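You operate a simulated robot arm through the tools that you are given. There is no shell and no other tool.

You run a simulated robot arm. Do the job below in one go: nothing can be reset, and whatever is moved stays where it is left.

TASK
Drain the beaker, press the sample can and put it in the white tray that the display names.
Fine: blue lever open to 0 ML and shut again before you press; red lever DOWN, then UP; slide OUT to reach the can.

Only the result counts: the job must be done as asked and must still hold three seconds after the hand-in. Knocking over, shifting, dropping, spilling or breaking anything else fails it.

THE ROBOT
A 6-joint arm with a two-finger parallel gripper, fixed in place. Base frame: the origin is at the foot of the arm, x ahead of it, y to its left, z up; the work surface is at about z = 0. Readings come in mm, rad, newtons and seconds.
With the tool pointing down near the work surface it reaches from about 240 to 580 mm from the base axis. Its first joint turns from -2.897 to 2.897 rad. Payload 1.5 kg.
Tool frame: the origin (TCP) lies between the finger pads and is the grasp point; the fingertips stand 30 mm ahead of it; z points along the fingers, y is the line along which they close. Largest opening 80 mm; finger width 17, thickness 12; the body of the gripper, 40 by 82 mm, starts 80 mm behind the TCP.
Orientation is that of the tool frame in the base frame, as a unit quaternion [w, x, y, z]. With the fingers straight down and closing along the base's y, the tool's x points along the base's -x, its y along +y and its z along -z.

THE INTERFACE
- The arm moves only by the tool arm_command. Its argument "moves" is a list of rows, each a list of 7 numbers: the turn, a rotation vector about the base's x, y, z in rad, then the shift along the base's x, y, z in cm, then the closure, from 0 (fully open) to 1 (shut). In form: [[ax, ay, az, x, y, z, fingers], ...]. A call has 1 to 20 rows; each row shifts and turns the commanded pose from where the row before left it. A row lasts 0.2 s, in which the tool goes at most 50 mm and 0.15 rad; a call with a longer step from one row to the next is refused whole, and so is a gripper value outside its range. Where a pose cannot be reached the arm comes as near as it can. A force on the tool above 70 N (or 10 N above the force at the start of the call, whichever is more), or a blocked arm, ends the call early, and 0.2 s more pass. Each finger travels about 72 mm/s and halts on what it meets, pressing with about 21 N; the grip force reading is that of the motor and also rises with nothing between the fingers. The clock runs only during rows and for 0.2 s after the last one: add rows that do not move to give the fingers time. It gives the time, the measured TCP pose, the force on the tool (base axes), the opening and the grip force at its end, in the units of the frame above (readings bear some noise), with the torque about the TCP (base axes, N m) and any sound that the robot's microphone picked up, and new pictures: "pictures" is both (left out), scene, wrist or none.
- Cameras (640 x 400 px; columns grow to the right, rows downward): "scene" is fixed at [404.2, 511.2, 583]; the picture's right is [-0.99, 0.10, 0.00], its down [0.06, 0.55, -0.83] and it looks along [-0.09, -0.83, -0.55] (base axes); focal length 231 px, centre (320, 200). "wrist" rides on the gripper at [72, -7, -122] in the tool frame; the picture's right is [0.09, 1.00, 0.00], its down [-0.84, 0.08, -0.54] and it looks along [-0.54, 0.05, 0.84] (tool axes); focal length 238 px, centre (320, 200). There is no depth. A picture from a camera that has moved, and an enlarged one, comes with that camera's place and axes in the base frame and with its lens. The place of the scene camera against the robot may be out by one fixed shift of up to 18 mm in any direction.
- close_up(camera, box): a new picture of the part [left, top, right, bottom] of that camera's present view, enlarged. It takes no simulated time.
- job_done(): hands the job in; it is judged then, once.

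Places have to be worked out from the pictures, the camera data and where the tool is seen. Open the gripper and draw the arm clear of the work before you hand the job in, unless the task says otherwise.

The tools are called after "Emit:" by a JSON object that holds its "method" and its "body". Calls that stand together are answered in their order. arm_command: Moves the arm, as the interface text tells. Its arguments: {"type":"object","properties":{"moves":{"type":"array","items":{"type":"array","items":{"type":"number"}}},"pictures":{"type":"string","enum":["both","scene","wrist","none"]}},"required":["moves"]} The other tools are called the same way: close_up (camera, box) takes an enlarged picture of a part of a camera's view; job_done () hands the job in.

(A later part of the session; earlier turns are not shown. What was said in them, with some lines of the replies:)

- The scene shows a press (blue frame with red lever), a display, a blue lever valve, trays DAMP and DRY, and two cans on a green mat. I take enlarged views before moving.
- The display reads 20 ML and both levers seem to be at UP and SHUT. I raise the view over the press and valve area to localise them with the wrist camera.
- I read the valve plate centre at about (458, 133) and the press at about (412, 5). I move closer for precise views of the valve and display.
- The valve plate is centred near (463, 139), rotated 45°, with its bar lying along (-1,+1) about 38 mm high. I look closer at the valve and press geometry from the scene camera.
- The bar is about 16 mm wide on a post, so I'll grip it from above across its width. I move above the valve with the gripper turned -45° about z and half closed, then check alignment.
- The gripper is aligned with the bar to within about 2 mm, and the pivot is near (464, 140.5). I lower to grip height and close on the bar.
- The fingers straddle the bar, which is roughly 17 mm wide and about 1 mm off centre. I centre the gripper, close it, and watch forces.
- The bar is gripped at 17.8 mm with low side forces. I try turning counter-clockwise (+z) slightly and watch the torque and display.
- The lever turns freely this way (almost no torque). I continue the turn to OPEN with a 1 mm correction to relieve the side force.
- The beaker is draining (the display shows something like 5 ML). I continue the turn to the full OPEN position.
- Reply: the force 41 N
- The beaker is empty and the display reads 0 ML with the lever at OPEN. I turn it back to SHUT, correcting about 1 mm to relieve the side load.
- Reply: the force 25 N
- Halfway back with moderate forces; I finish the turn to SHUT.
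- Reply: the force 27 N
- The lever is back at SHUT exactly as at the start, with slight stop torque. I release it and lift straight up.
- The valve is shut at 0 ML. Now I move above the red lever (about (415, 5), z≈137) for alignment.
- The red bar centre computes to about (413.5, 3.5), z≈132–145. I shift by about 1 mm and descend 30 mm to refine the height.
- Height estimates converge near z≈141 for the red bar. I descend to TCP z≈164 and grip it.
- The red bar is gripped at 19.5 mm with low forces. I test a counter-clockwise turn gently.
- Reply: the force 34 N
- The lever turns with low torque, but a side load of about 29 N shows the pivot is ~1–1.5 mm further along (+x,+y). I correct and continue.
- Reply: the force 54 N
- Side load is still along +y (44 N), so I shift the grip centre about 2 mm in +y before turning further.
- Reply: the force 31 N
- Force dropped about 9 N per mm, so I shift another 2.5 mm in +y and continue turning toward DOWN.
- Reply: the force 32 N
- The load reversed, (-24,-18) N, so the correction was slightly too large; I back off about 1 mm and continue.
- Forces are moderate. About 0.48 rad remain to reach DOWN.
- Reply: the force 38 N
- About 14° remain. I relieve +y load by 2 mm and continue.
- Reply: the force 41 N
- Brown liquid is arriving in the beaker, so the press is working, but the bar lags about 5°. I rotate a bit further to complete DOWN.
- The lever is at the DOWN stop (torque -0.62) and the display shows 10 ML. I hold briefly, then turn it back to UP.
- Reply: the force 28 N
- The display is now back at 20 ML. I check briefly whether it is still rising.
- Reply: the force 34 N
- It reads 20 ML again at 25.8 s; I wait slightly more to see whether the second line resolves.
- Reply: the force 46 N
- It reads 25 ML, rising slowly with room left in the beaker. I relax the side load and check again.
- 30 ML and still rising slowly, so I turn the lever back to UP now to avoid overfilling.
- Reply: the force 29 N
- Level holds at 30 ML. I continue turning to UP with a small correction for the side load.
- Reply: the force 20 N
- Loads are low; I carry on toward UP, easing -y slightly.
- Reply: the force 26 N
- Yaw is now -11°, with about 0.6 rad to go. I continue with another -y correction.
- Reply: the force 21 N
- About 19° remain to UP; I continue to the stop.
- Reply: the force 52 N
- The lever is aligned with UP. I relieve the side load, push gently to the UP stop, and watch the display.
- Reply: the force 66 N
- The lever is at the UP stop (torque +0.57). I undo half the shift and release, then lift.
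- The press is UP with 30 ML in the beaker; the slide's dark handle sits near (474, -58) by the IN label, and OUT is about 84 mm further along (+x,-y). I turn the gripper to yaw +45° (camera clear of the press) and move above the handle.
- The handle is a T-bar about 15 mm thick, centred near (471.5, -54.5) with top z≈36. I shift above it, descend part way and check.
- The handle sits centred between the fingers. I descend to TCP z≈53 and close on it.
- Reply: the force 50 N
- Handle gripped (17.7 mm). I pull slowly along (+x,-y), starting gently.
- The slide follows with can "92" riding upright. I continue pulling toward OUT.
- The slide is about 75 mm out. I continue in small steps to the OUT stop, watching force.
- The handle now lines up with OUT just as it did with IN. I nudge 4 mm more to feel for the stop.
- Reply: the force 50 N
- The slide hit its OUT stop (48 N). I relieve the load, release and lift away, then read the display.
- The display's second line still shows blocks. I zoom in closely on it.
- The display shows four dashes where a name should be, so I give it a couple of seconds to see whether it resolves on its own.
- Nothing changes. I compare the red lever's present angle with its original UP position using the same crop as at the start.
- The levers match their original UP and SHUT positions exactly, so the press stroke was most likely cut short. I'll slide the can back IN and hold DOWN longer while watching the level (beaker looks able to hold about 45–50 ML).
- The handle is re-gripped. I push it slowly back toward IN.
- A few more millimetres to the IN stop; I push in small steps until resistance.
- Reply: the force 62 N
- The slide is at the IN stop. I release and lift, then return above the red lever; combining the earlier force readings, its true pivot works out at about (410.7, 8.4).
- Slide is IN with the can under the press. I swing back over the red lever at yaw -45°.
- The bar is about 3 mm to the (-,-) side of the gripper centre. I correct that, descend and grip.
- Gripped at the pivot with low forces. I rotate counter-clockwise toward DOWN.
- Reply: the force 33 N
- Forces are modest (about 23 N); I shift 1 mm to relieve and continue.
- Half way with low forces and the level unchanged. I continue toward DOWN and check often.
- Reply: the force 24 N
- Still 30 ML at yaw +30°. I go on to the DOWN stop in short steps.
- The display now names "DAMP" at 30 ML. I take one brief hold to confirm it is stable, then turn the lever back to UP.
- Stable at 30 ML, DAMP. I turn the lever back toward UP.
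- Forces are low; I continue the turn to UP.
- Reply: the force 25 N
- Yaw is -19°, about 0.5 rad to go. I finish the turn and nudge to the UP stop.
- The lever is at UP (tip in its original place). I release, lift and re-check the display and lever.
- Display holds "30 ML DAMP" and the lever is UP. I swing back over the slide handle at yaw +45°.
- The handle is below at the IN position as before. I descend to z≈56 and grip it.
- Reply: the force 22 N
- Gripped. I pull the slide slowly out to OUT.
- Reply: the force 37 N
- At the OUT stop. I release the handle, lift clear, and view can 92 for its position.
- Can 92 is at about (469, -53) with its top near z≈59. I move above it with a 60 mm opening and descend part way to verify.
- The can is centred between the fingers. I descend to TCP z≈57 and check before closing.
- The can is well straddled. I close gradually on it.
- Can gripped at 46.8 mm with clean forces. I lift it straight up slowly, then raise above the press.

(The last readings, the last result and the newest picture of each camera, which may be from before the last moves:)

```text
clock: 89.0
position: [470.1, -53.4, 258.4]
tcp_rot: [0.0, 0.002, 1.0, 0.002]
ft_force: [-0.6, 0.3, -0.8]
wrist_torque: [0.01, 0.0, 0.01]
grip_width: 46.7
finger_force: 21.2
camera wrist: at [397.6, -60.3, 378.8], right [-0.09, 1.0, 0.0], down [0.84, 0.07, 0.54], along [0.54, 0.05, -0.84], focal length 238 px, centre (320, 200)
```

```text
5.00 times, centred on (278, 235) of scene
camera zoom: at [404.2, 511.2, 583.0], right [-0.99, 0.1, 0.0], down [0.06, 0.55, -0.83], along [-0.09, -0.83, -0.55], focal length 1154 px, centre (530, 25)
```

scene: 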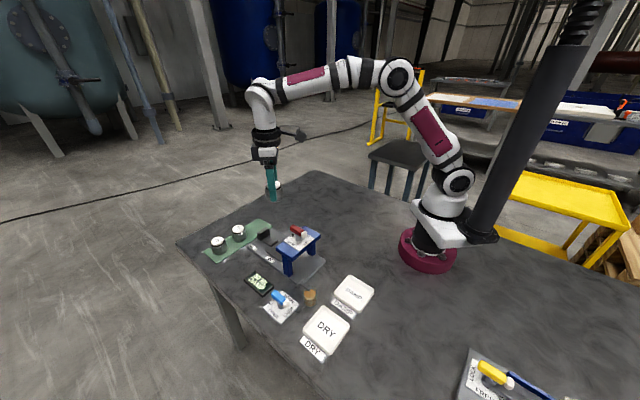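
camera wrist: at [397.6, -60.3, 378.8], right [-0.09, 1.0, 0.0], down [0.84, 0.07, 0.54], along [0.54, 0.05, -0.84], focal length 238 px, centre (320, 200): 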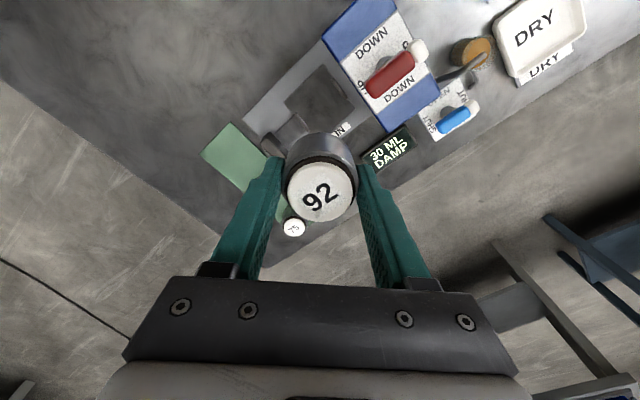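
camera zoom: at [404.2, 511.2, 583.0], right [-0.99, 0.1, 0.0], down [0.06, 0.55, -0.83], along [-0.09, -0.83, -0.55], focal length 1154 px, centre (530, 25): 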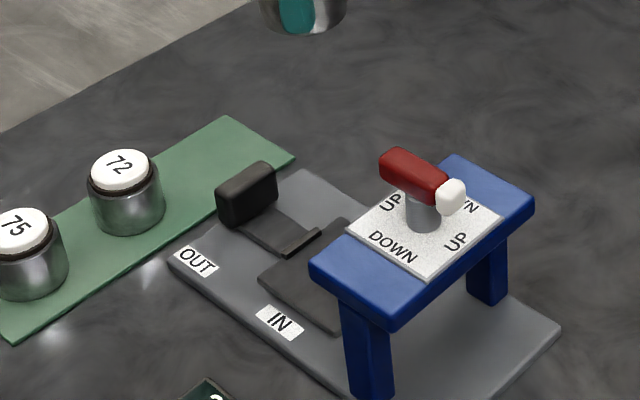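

Can 92 is held securely above the slide. I carry it over the press to above the DAMP tray centre at about (264, 125).

Emit:
{"method": "arm_command", "body": {"moves": [[0, 0, 0, -0.8, 0.7, 0, 1], [0, 0, 0, -1.6, 1.4, 0, 1], [0, 0, 0, -2, 1.73, 0, 1], [0, 0, 0, -2, 1.73, 0, 1], [0, 0, 0, -2, 1.73, 0, 1], [0, 0, 0, -2, 1.73, 0, 1], [0, 0, 0, -2, 1.73, 0, 1], [0, 0, 0, -2, 1.73, 0, 1], [0, 0, 0, -2, 1.73, 0, 1], [0, 0, 0, -2, 1.73, 0, 1], [0, 0, 0, -1.4, 1.2, 0, 1], [0, 0, 0, -0.8, 0.7, 0, 1], [0, 0, 0, 0, 0, 0, 1]]}}

Emit:
{"method": "close_up", "body": {"camera": "wrist", "box": [200, 60, 440, 210]}}

Emit:
{"method": "close_up", "body": {"camera": "scene", "box": [270, 230, 430, 330]}}

```text
clock: 91.8
position: [264.0, 124.8, 256.5]
tcp_rot: [0.0, 0.003, 1.0, 0.002]
ft_force: [0.0, 0.4, -1.3]
wrist_torque: [0.03, 0.04, 0.03]
grip_width: 46.7
finger_force: 20.6
camera wrist: at [191.0, 118.4, 378.7], right [-0.09, 1.0, 0.0], down [0.84, 0.07, 0.54], along [0.54, 0.05, -0.84], focal length 238 px, centre (320, 200)
```

scene: 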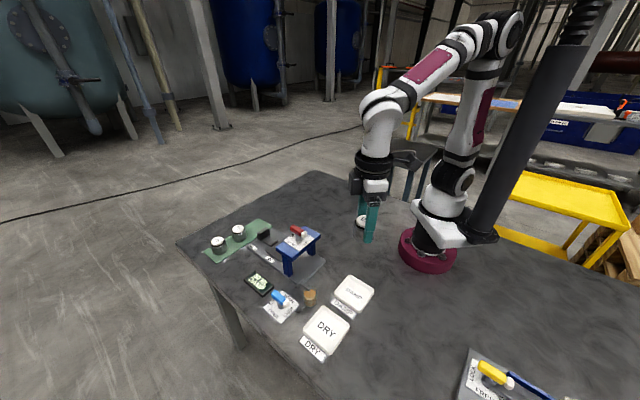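
wrist: 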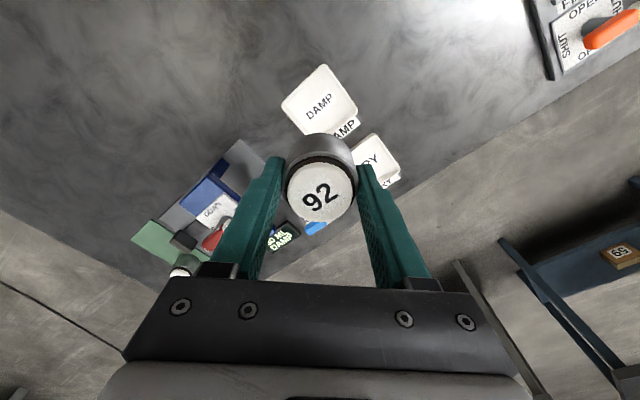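

```text
2.67 times, centred on (320, 135) of wrist
camera zoom: at [191.0, 118.4, 378.7], right [-0.09, 1.0, 0.0], down [0.84, 0.07, 0.54], along [0.54, 0.05, -0.84], focal length 636 px, centre (320, 373)
```

zoom: 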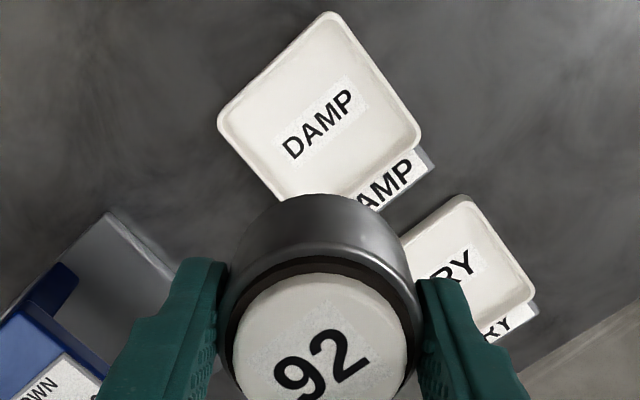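

```text
4.00 times, centred on (350, 280) of scene
camera zoom: at [404.2, 511.2, 583.0], right [-0.99, 0.1, 0.0], down [0.06, 0.55, -0.83], along [-0.09, -0.83, -0.55], focal length 923 px, centre (200, -120)
```

zoom: 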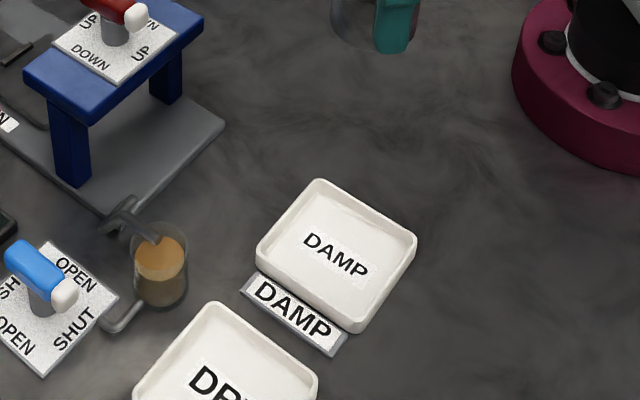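

The tray centre resolves to about (266, 125.5). I descend with the can, leaving clearance before the final slow approach.

Emit:
{"method": "arm_command", "body": {"moves": [[0, 0, 0, 0.2, 0.05, -1.5, 1], [0, 0, 0, 0, 0, -2.5, 1], [0, 0, 0, 0, 0, -3, 1], [0, 0, 0, 0, 0, -3, 1], [0, 0, 0, 0, 0, -3, 1], [0, 0, 0, 0, 0, -2.5, 1], [0, 0, 0, 0, 0, -1.5, 1], [0, 0, 0, 0, 0, -0.7, 1], [0, 0, 0, 0, 0, 0, 1]]}}

Emit:
{"method": "close_up", "body": {"camera": "scene", "box": [290, 240, 418, 320]}}

Emit:
{"method": "close_up", "body": {"camera": "wrist", "box": [200, 60, 440, 210]}}

```text
clock: 93.8
position: [265.5, 126.2, 80.7]
tcp_rot: [0.0, 0.003, 1.0, 0.002]
ft_force: [-0.4, 0.6, -1.1]
wrist_torque: [-0.04, -0.06, 0.02]
grip_width: 46.6
finger_force: 20.6
camera wrist: at [193.2, 119.1, 200.7], right [-0.09, 1.0, 0.0], down [0.84, 0.07, 0.54], along [0.54, 0.05, -0.84], focal length 238 px, centre (320, 200)
```

scene: 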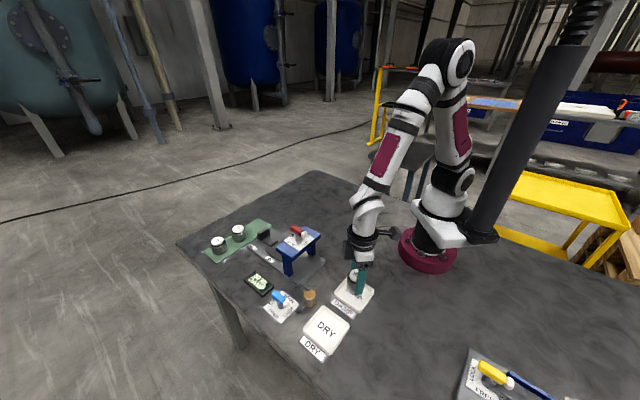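
wrist: 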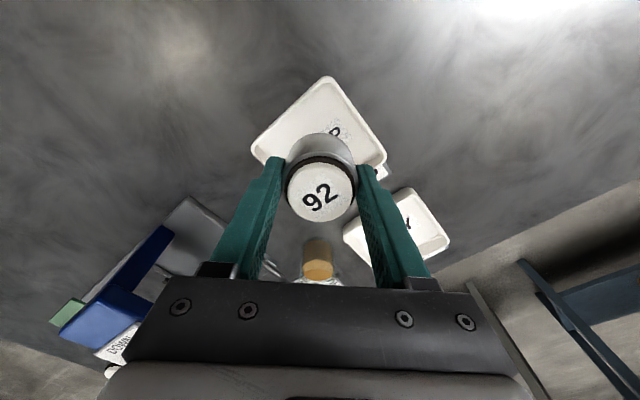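

```text
5.00 times, centred on (354, 280) of scene
camera zoom: at [404.2, 511.2, 583.0], right [-0.99, 0.1, 0.0], down [0.06, 0.55, -0.83], along [-0.09, -0.83, -0.55], focal length 1154 px, centre (150, -200)
```

zoom: 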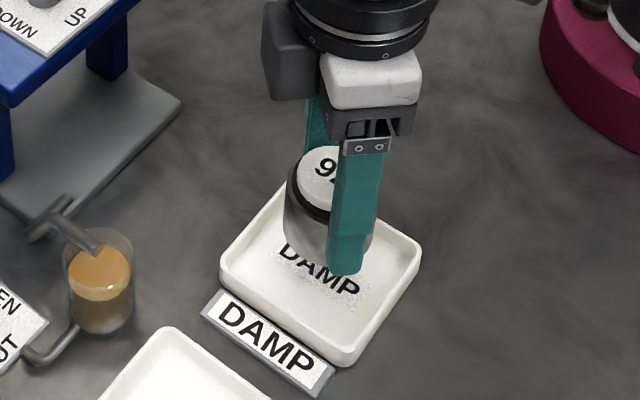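

```text
2.67 times, centred on (320, 135) of wrist
camera zoom: at [193.2, 119.1, 200.7], right [-0.09, 1.0, 0.0], down [0.84, 0.07, 0.54], along [0.54, 0.05, -0.84], focal length 636 px, centre (320, 373)
```

zoom: 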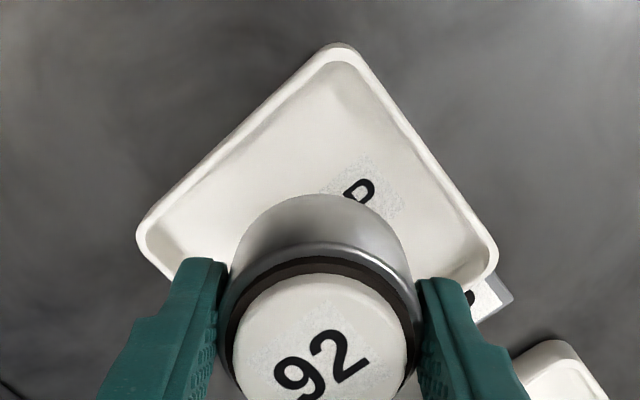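

The can is well centred over the tray. I lower to z≈58, then approach in small steps watching the vertical force.

Emit:
{"method": "arm_command", "body": {"moves": [[0, 0, 0, 0, 0, -0.8, 1], [0, 0, 0, 0, 0, -0.8, 1], [0, 0, 0, 0, 0, -0.5, 1], [0, 0, 0, 0, 0, -0.2, 1], [0, 0, 0, 0, 0, 0, 1]], "pictures": "none"}}

Emit:
{"method": "close_up", "body": {"camera": "scene", "box": [310, 250, 406, 310]}}

```text
clock: 95.0
position: [266.5, 125.1, 57.1]
tcp_rot: [-0.001, 0.002, 1.0, 0.002]
ft_force: [-0.1, -0.7, -1.6]
wrist_torque: [-0.02, -0.02, 0.03]
grip_width: 46.8
finger_force: 20.8
```

```text
6.67 times, centred on (358, 280) of scene
camera zoom: at [404.2, 511.2, 583.0], right [-0.99, 0.1, 0.0], down [0.06, 0.55, -0.83], along [-0.09, -0.83, -0.55], focal length 1538 px, centre (67, -333)
```

zoom: 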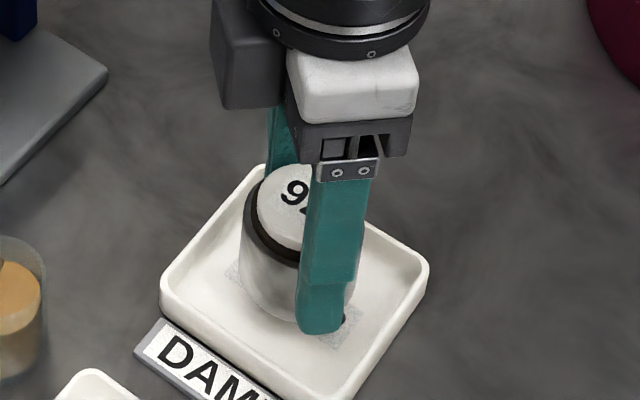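

No contact yet at z≈57. I lower 3 mm more and check the force.

Emit:
{"method": "arm_command", "body": {"moves": [[0, 0, 0, 0, 0, -0.15, 1], [0, 0, 0, 0, 0, -0.15, 1], [0, 0, 0, 0, 0, 0, 1]], "pictures": "none"}}

```text
clock: 95.8
position: [264.5, 125.1, 55.3]
tcp_rot: [0.0, 0.003, 1.0, 0.002]
ft_force: [-0.1, -0.1, -1.4]
wrist_torque: [0.03, 0.01, -0.01]
grip_width: 46.4
finger_force: 21.0
```

Still free; another 3 mm.

Emit:
{"method": "arm_command", "body": {"moves": [[0, 0, 0, 0, 0, -0.15, 1], [0, 0, 0, 0, 0, -0.15, 1], [0, 0, 0, 0, 0, 0, 1]], "pictures": "none"}}

```text
clock: 96.6
position: [265.6, 125.5, 52.2]
tcp_rot: [0.0, 0.003, 1.0, 0.003]
ft_force: [-0.2, -0.1, -2.2]
wrist_torque: [0.02, 0.01, 0.01]
grip_width: 46.6
finger_force: 21.1
```

No contact force yet; 2 mm more.

Emit:
{"method": "arm_command", "body": {"moves": [[0, 0, 0, 0, 0, -0.1, 1], [0, 0, 0, 0, 0, -0.1, 1], [0, 0, 0, 0, 0, 0, 1]], "pictures": "none"}}

Emit:
{"method": "close_up", "body": {"camera": "scene", "box": [310, 250, 406, 310]}}

```text
clock: 97.4
position: [266.5, 125.3, 49.8]
tcp_rot: [-0.001, 0.002, 1.0, 0.002]
ft_force: [-1.1, 0.5, -2.7]
wrist_torque: [-0.02, 0.02, 0.0]
grip_width: 46.7
finger_force: 21.1
```

```text
6.67 times, centred on (358, 280) of scene
camera zoom: at [404.2, 511.2, 583.0], right [-0.99, 0.1, 0.0], down [0.06, 0.55, -0.83], along [-0.09, -0.83, -0.55], focal length 1538 px, centre (67, -333)
```

zoom: 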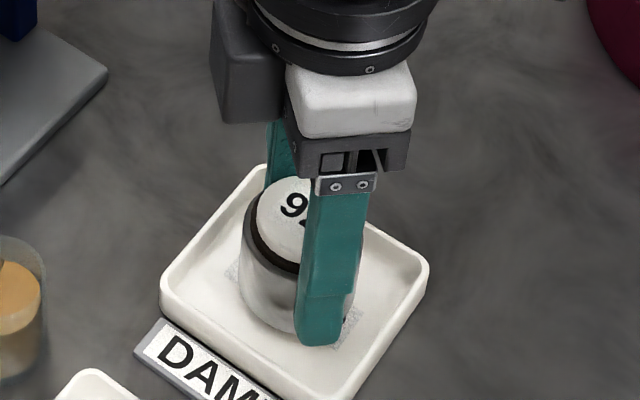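

Very near the tray floor; I continue in 1.5 mm increments.

Emit:
{"method": "arm_command", "body": {"moves": [[0, 0, 0, 0, 0, -0.15, 1], [0, 0, 0, 0, 0, 0, 1]], "pictures": "none"}}

```text
clock: 98.0
position: [266.0, 126.5, 48.5]
tcp_rot: [0.0, 0.002, 1.0, 0.003]
ft_force: [0.4, -0.2, -1.1]
wrist_torque: [-0.02, -0.02, 0.02]
grip_width: 46.4
finger_force: 20.3
```

No contact yet; another 1.5 mm.

Emit:
{"method": "arm_command", "body": {"moves": [[0, 0, 0, 0, 0, -0.15, 1], [0, 0, 0, 0, 0, 0, 1]], "pictures": "none"}}

Emit:
{"method": "close_up", "body": {"camera": "scene", "box": [322, 258, 386, 298]}}

```text
clock: 98.6
position: [265.7, 126.0, 47.4]
tcp_rot: [0.0, 0.002, 1.0, 0.002]
ft_force: [-0.5, -0.3, -1.4]
wrist_torque: [0.0, 0.0, -0.01]
grip_width: 46.4
finger_force: 20.9
```

```text
10.00 times, centred on (354, 278) of scene
camera zoom: at [404.2, 511.2, 583.0], right [-0.99, 0.1, 0.0], down [0.06, 0.55, -0.83], along [-0.09, -0.83, -0.55], focal length 2307 px, centre (-20, -580)
```

zoom: 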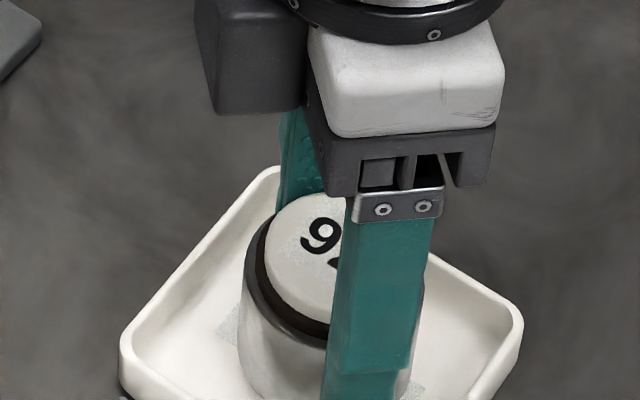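

Still no vertical contact force. I step down another 1.5 mm.

Emit:
{"method": "arm_command", "body": {"moves": [[0, 0, 0, 0, 0, -0.15, 1], [0, 0, 0, 0, 0, 0, 1]], "pictures": "none"}}

```text
clock: 99.2
position: [265.9, 125.7, 44.5]
tcp_rot: [0.0, 0.004, 1.0, 0.001]
ft_force: [-0.3, -0.3, -1.8]
wrist_torque: [0.0, -0.02, -0.03]
grip_width: 46.5
finger_force: 21.1
```

Nothing yet; another 1.5 mm down with a view of the can's base.

Emit:
{"method": "arm_command", "body": {"moves": [[0, 0, 0, 0, 0, -0.15, 1], [0, 0, 0, 0, 0, 0, 1]], "pictures": "none"}}

Emit:
{"method": "close_up", "body": {"camera": "scene", "box": [322, 270, 386, 310]}}

Emit:
{"method": "close_up", "body": {"camera": "wrist", "box": [220, 80, 420, 205]}}

```text
clock: 99.8
position: [266.1, 125.4, 43.4]
tcp_rot: [0.002, 0.002, 1.0, 0.002]
ft_force: [-2.5, -1.7, 12.8]
wrist_torque: [-0.12, 0.12, 0.05]
grip_width: 46.8
finger_force: 21.6
```

```text
10.00 times, centred on (354, 290) of scene
camera zoom: at [404.2, 511.2, 583.0], right [-0.99, 0.1, 0.0], down [0.06, 0.55, -0.83], along [-0.09, -0.83, -0.55], focal length 2307 px, centre (-20, -700)
```

zoom: 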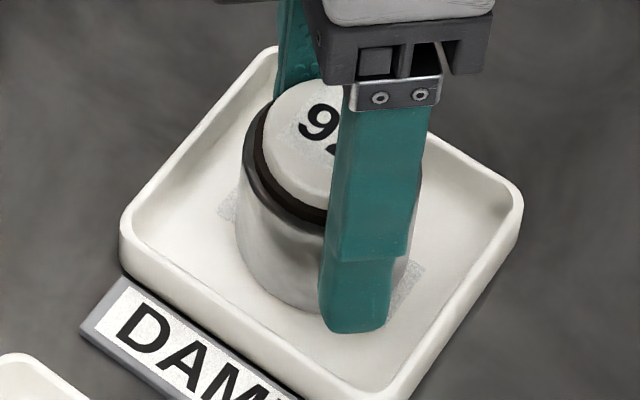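

```text
3.20 times, centred on (320, 142) of wrist
camera zoom: at [193.6, 118.6, 164.4], right [-0.09, 1.0, 0.0], down [0.84, 0.07, 0.54], along [0.54, 0.05, -0.84], focal length 763 px, centre (320, 384)
```

zoom: 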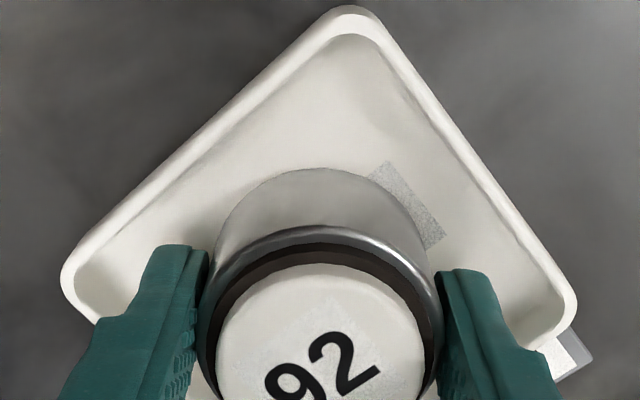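

Contact at about 13 N: the can rests on the tray floor. I open just a few millimetres (to stay inside the tray walls) and lift straight up slowly.

Emit:
{"method": "arm_command", "body": {"moves": [[0, 0, 0, 0, 0, 0.05, 1], [0, 0, 0, 0, 0, 0, 0.36], [0, 0, 0, 0, 0, 0, 0.34], [0, 0, 0, 0, 0, 0, 0.34], [0, 0, 0, 0, 0, 0, 0.34]], "pictures": "none"}}

Emit:
{"method": "close_up", "body": {"camera": "wrist", "box": [220, 80, 420, 205]}}

Emit:
{"method": "close_up", "body": {"camera": "scene", "box": [322, 270, 386, 310]}}

```text
clock: 101.0
position: [267.1, 124.8, 44.0]
tcp_rot: [0.0, 0.003, 1.0, 0.002]
ft_force: [0.2, -0.6, 0.0]
wrist_torque: [-0.01, 0.03, -0.01]
grip_width: 52.7
finger_force: 0.0
```

```text
3.20 times, centred on (320, 142) of wrist
camera zoom: at [193.8, 118.6, 164.7], right [-0.09, 1.0, 0.0], down [0.84, 0.07, 0.54], along [0.54, 0.05, -0.84], focal length 763 px, centre (320, 384)
```

zoom: 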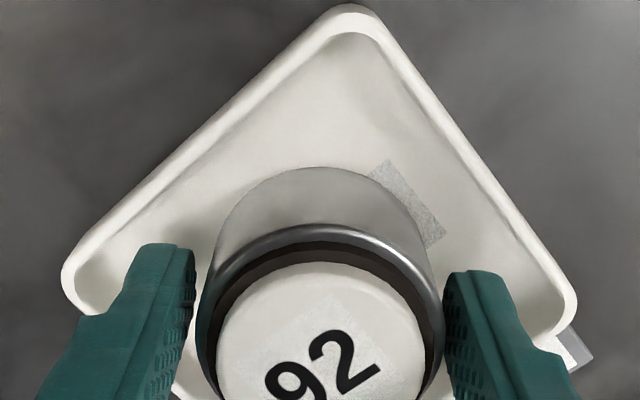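

```text
10.00 times, centred on (354, 290) of scene
camera zoom: at [404.2, 511.2, 583.0], right [-0.99, 0.1, 0.0], down [0.06, 0.55, -0.83], along [-0.09, -0.83, -0.55], focal length 2307 px, centre (-20, -700)
```

zoom: 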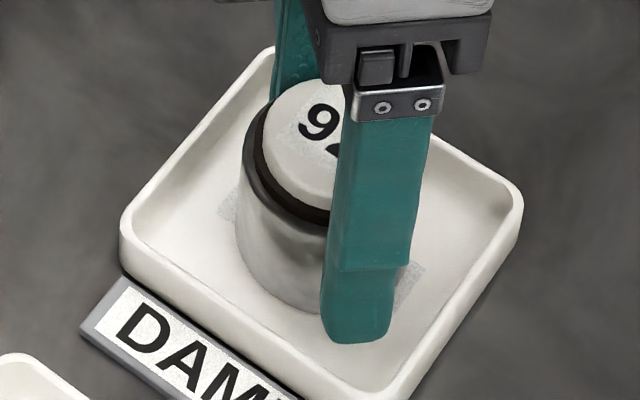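

The can is released with gaps on both sides and zero force. I lift straight up, slowly at first.

Emit:
{"method": "arm_command", "body": {"moves": [[0, 0, 0, 0, 0, 0.5, 0.34], [0, 0, 0, 0, 0, 1, 0.34], [0, 0, 0, 0, 0, 1.5, 0.34], [0, 0, 0, 0, 0, 2, 0.34], [0, 0, 0, 0, 0, 3, 0.34], [0, 0, 0, 0, 0, 4, 0.3], [0, 0, 0, 0, 0, 4, 0.1], [0, 0, 0, 0, 0, 4, 0], [0, 0, 0, 0, 0, 3, 0], [0, 0, 0, 0, 0, 0, 0]]}}

Emit:
{"method": "close_up", "body": {"camera": "scene", "box": [210, 215, 402, 335]}}

Emit:
{"method": "close_up", "body": {"camera": "scene", "box": [310, 260, 406, 320]}}

```text
clock: 103.2
position: [266.8, 123.8, 275.6]
tcp_rot: [0.001, 0.002, 1.0, 0.001]
ft_force: [0.3, -0.9, 0.1]
wrist_torque: [0.0, -0.07, -0.02]
grip_width: 79.9
finger_force: 0.0
camera wrist: at [194.1, 118.2, 396.1], right [-0.09, 1.0, 0.0], down [0.84, 0.07, 0.54], along [0.54, 0.05, -0.84], focal length 238 px, centre (320, 200)
```

scene: 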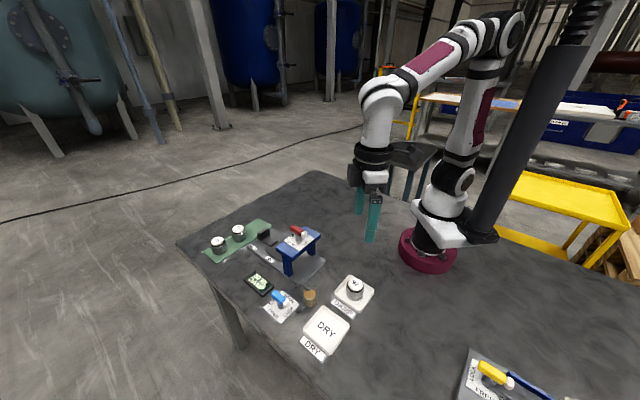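
wrist: 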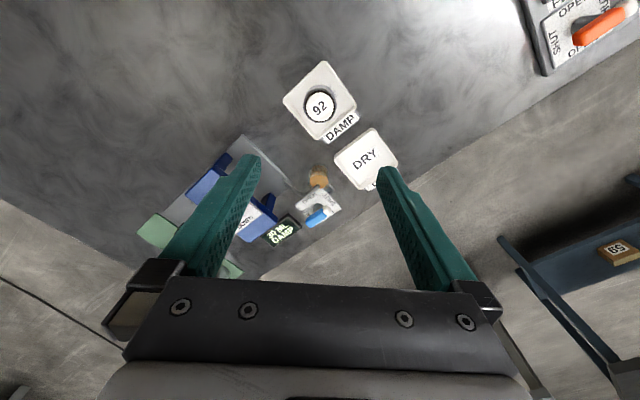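

```text
3.33 times, centred on (306, 275) of scene
camera zoom: at [404.2, 511.2, 583.0], right [-0.99, 0.1, 0.0], down [0.06, 0.55, -0.83], along [-0.09, -0.83, -0.55], focal length 769 px, centre (367, -50)
```

zoom: 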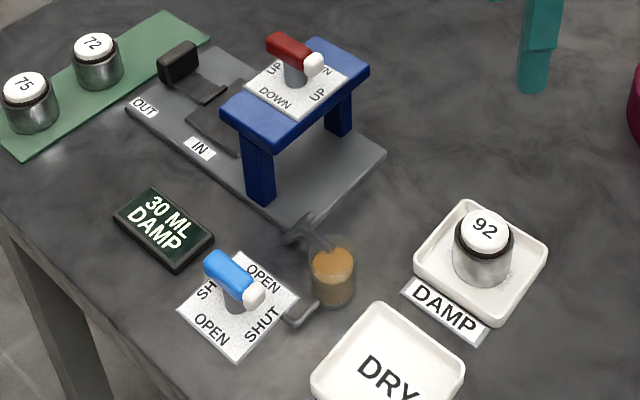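

```text
6.67 times, centred on (358, 290) of scene
camera zoom: at [404.2, 511.2, 583.0], right [-0.99, 0.1, 0.0], down [0.06, 0.55, -0.83], along [-0.09, -0.83, -0.55], focal length 1538 px, centre (67, -400)
```

zoom: 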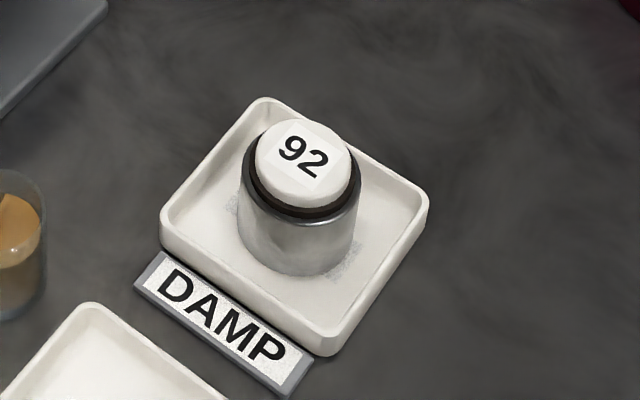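

Can 92 stands upright in the DAMP tray, the display reads "30 ML DAMP", the blue lever is SHUT and the red lever is UP. Nothing else was disturbed, and the gripper is open and clear, so I hand the job in.

Emit:
{"method": "job_done", "body": {}}

```text
The job is handed in.
```

I drained the beaker, pressed can 92 and put it upright in the DAMP tray, the one the display named. The job is handed in, but no verdict came back.

- **Beaker:** I opened the blue lever until the display read 0 ML, then shut it before pressing. Pressing put liquid back in, so it now reads 30 ML.
- **Press:** It took two strokes. On the first I raised the red lever too soon and the display showed no tray name. I pushed the slide back IN and pressed DOWN again, and it then showed DAMP.
- **End state:** The red lever is UP, the blue lever is SHUT and the slide is OUT. In the last pictures the other two cans and the DRY tray look undisturbed, with no sign of a spill. The gripper is open and clear of the work.
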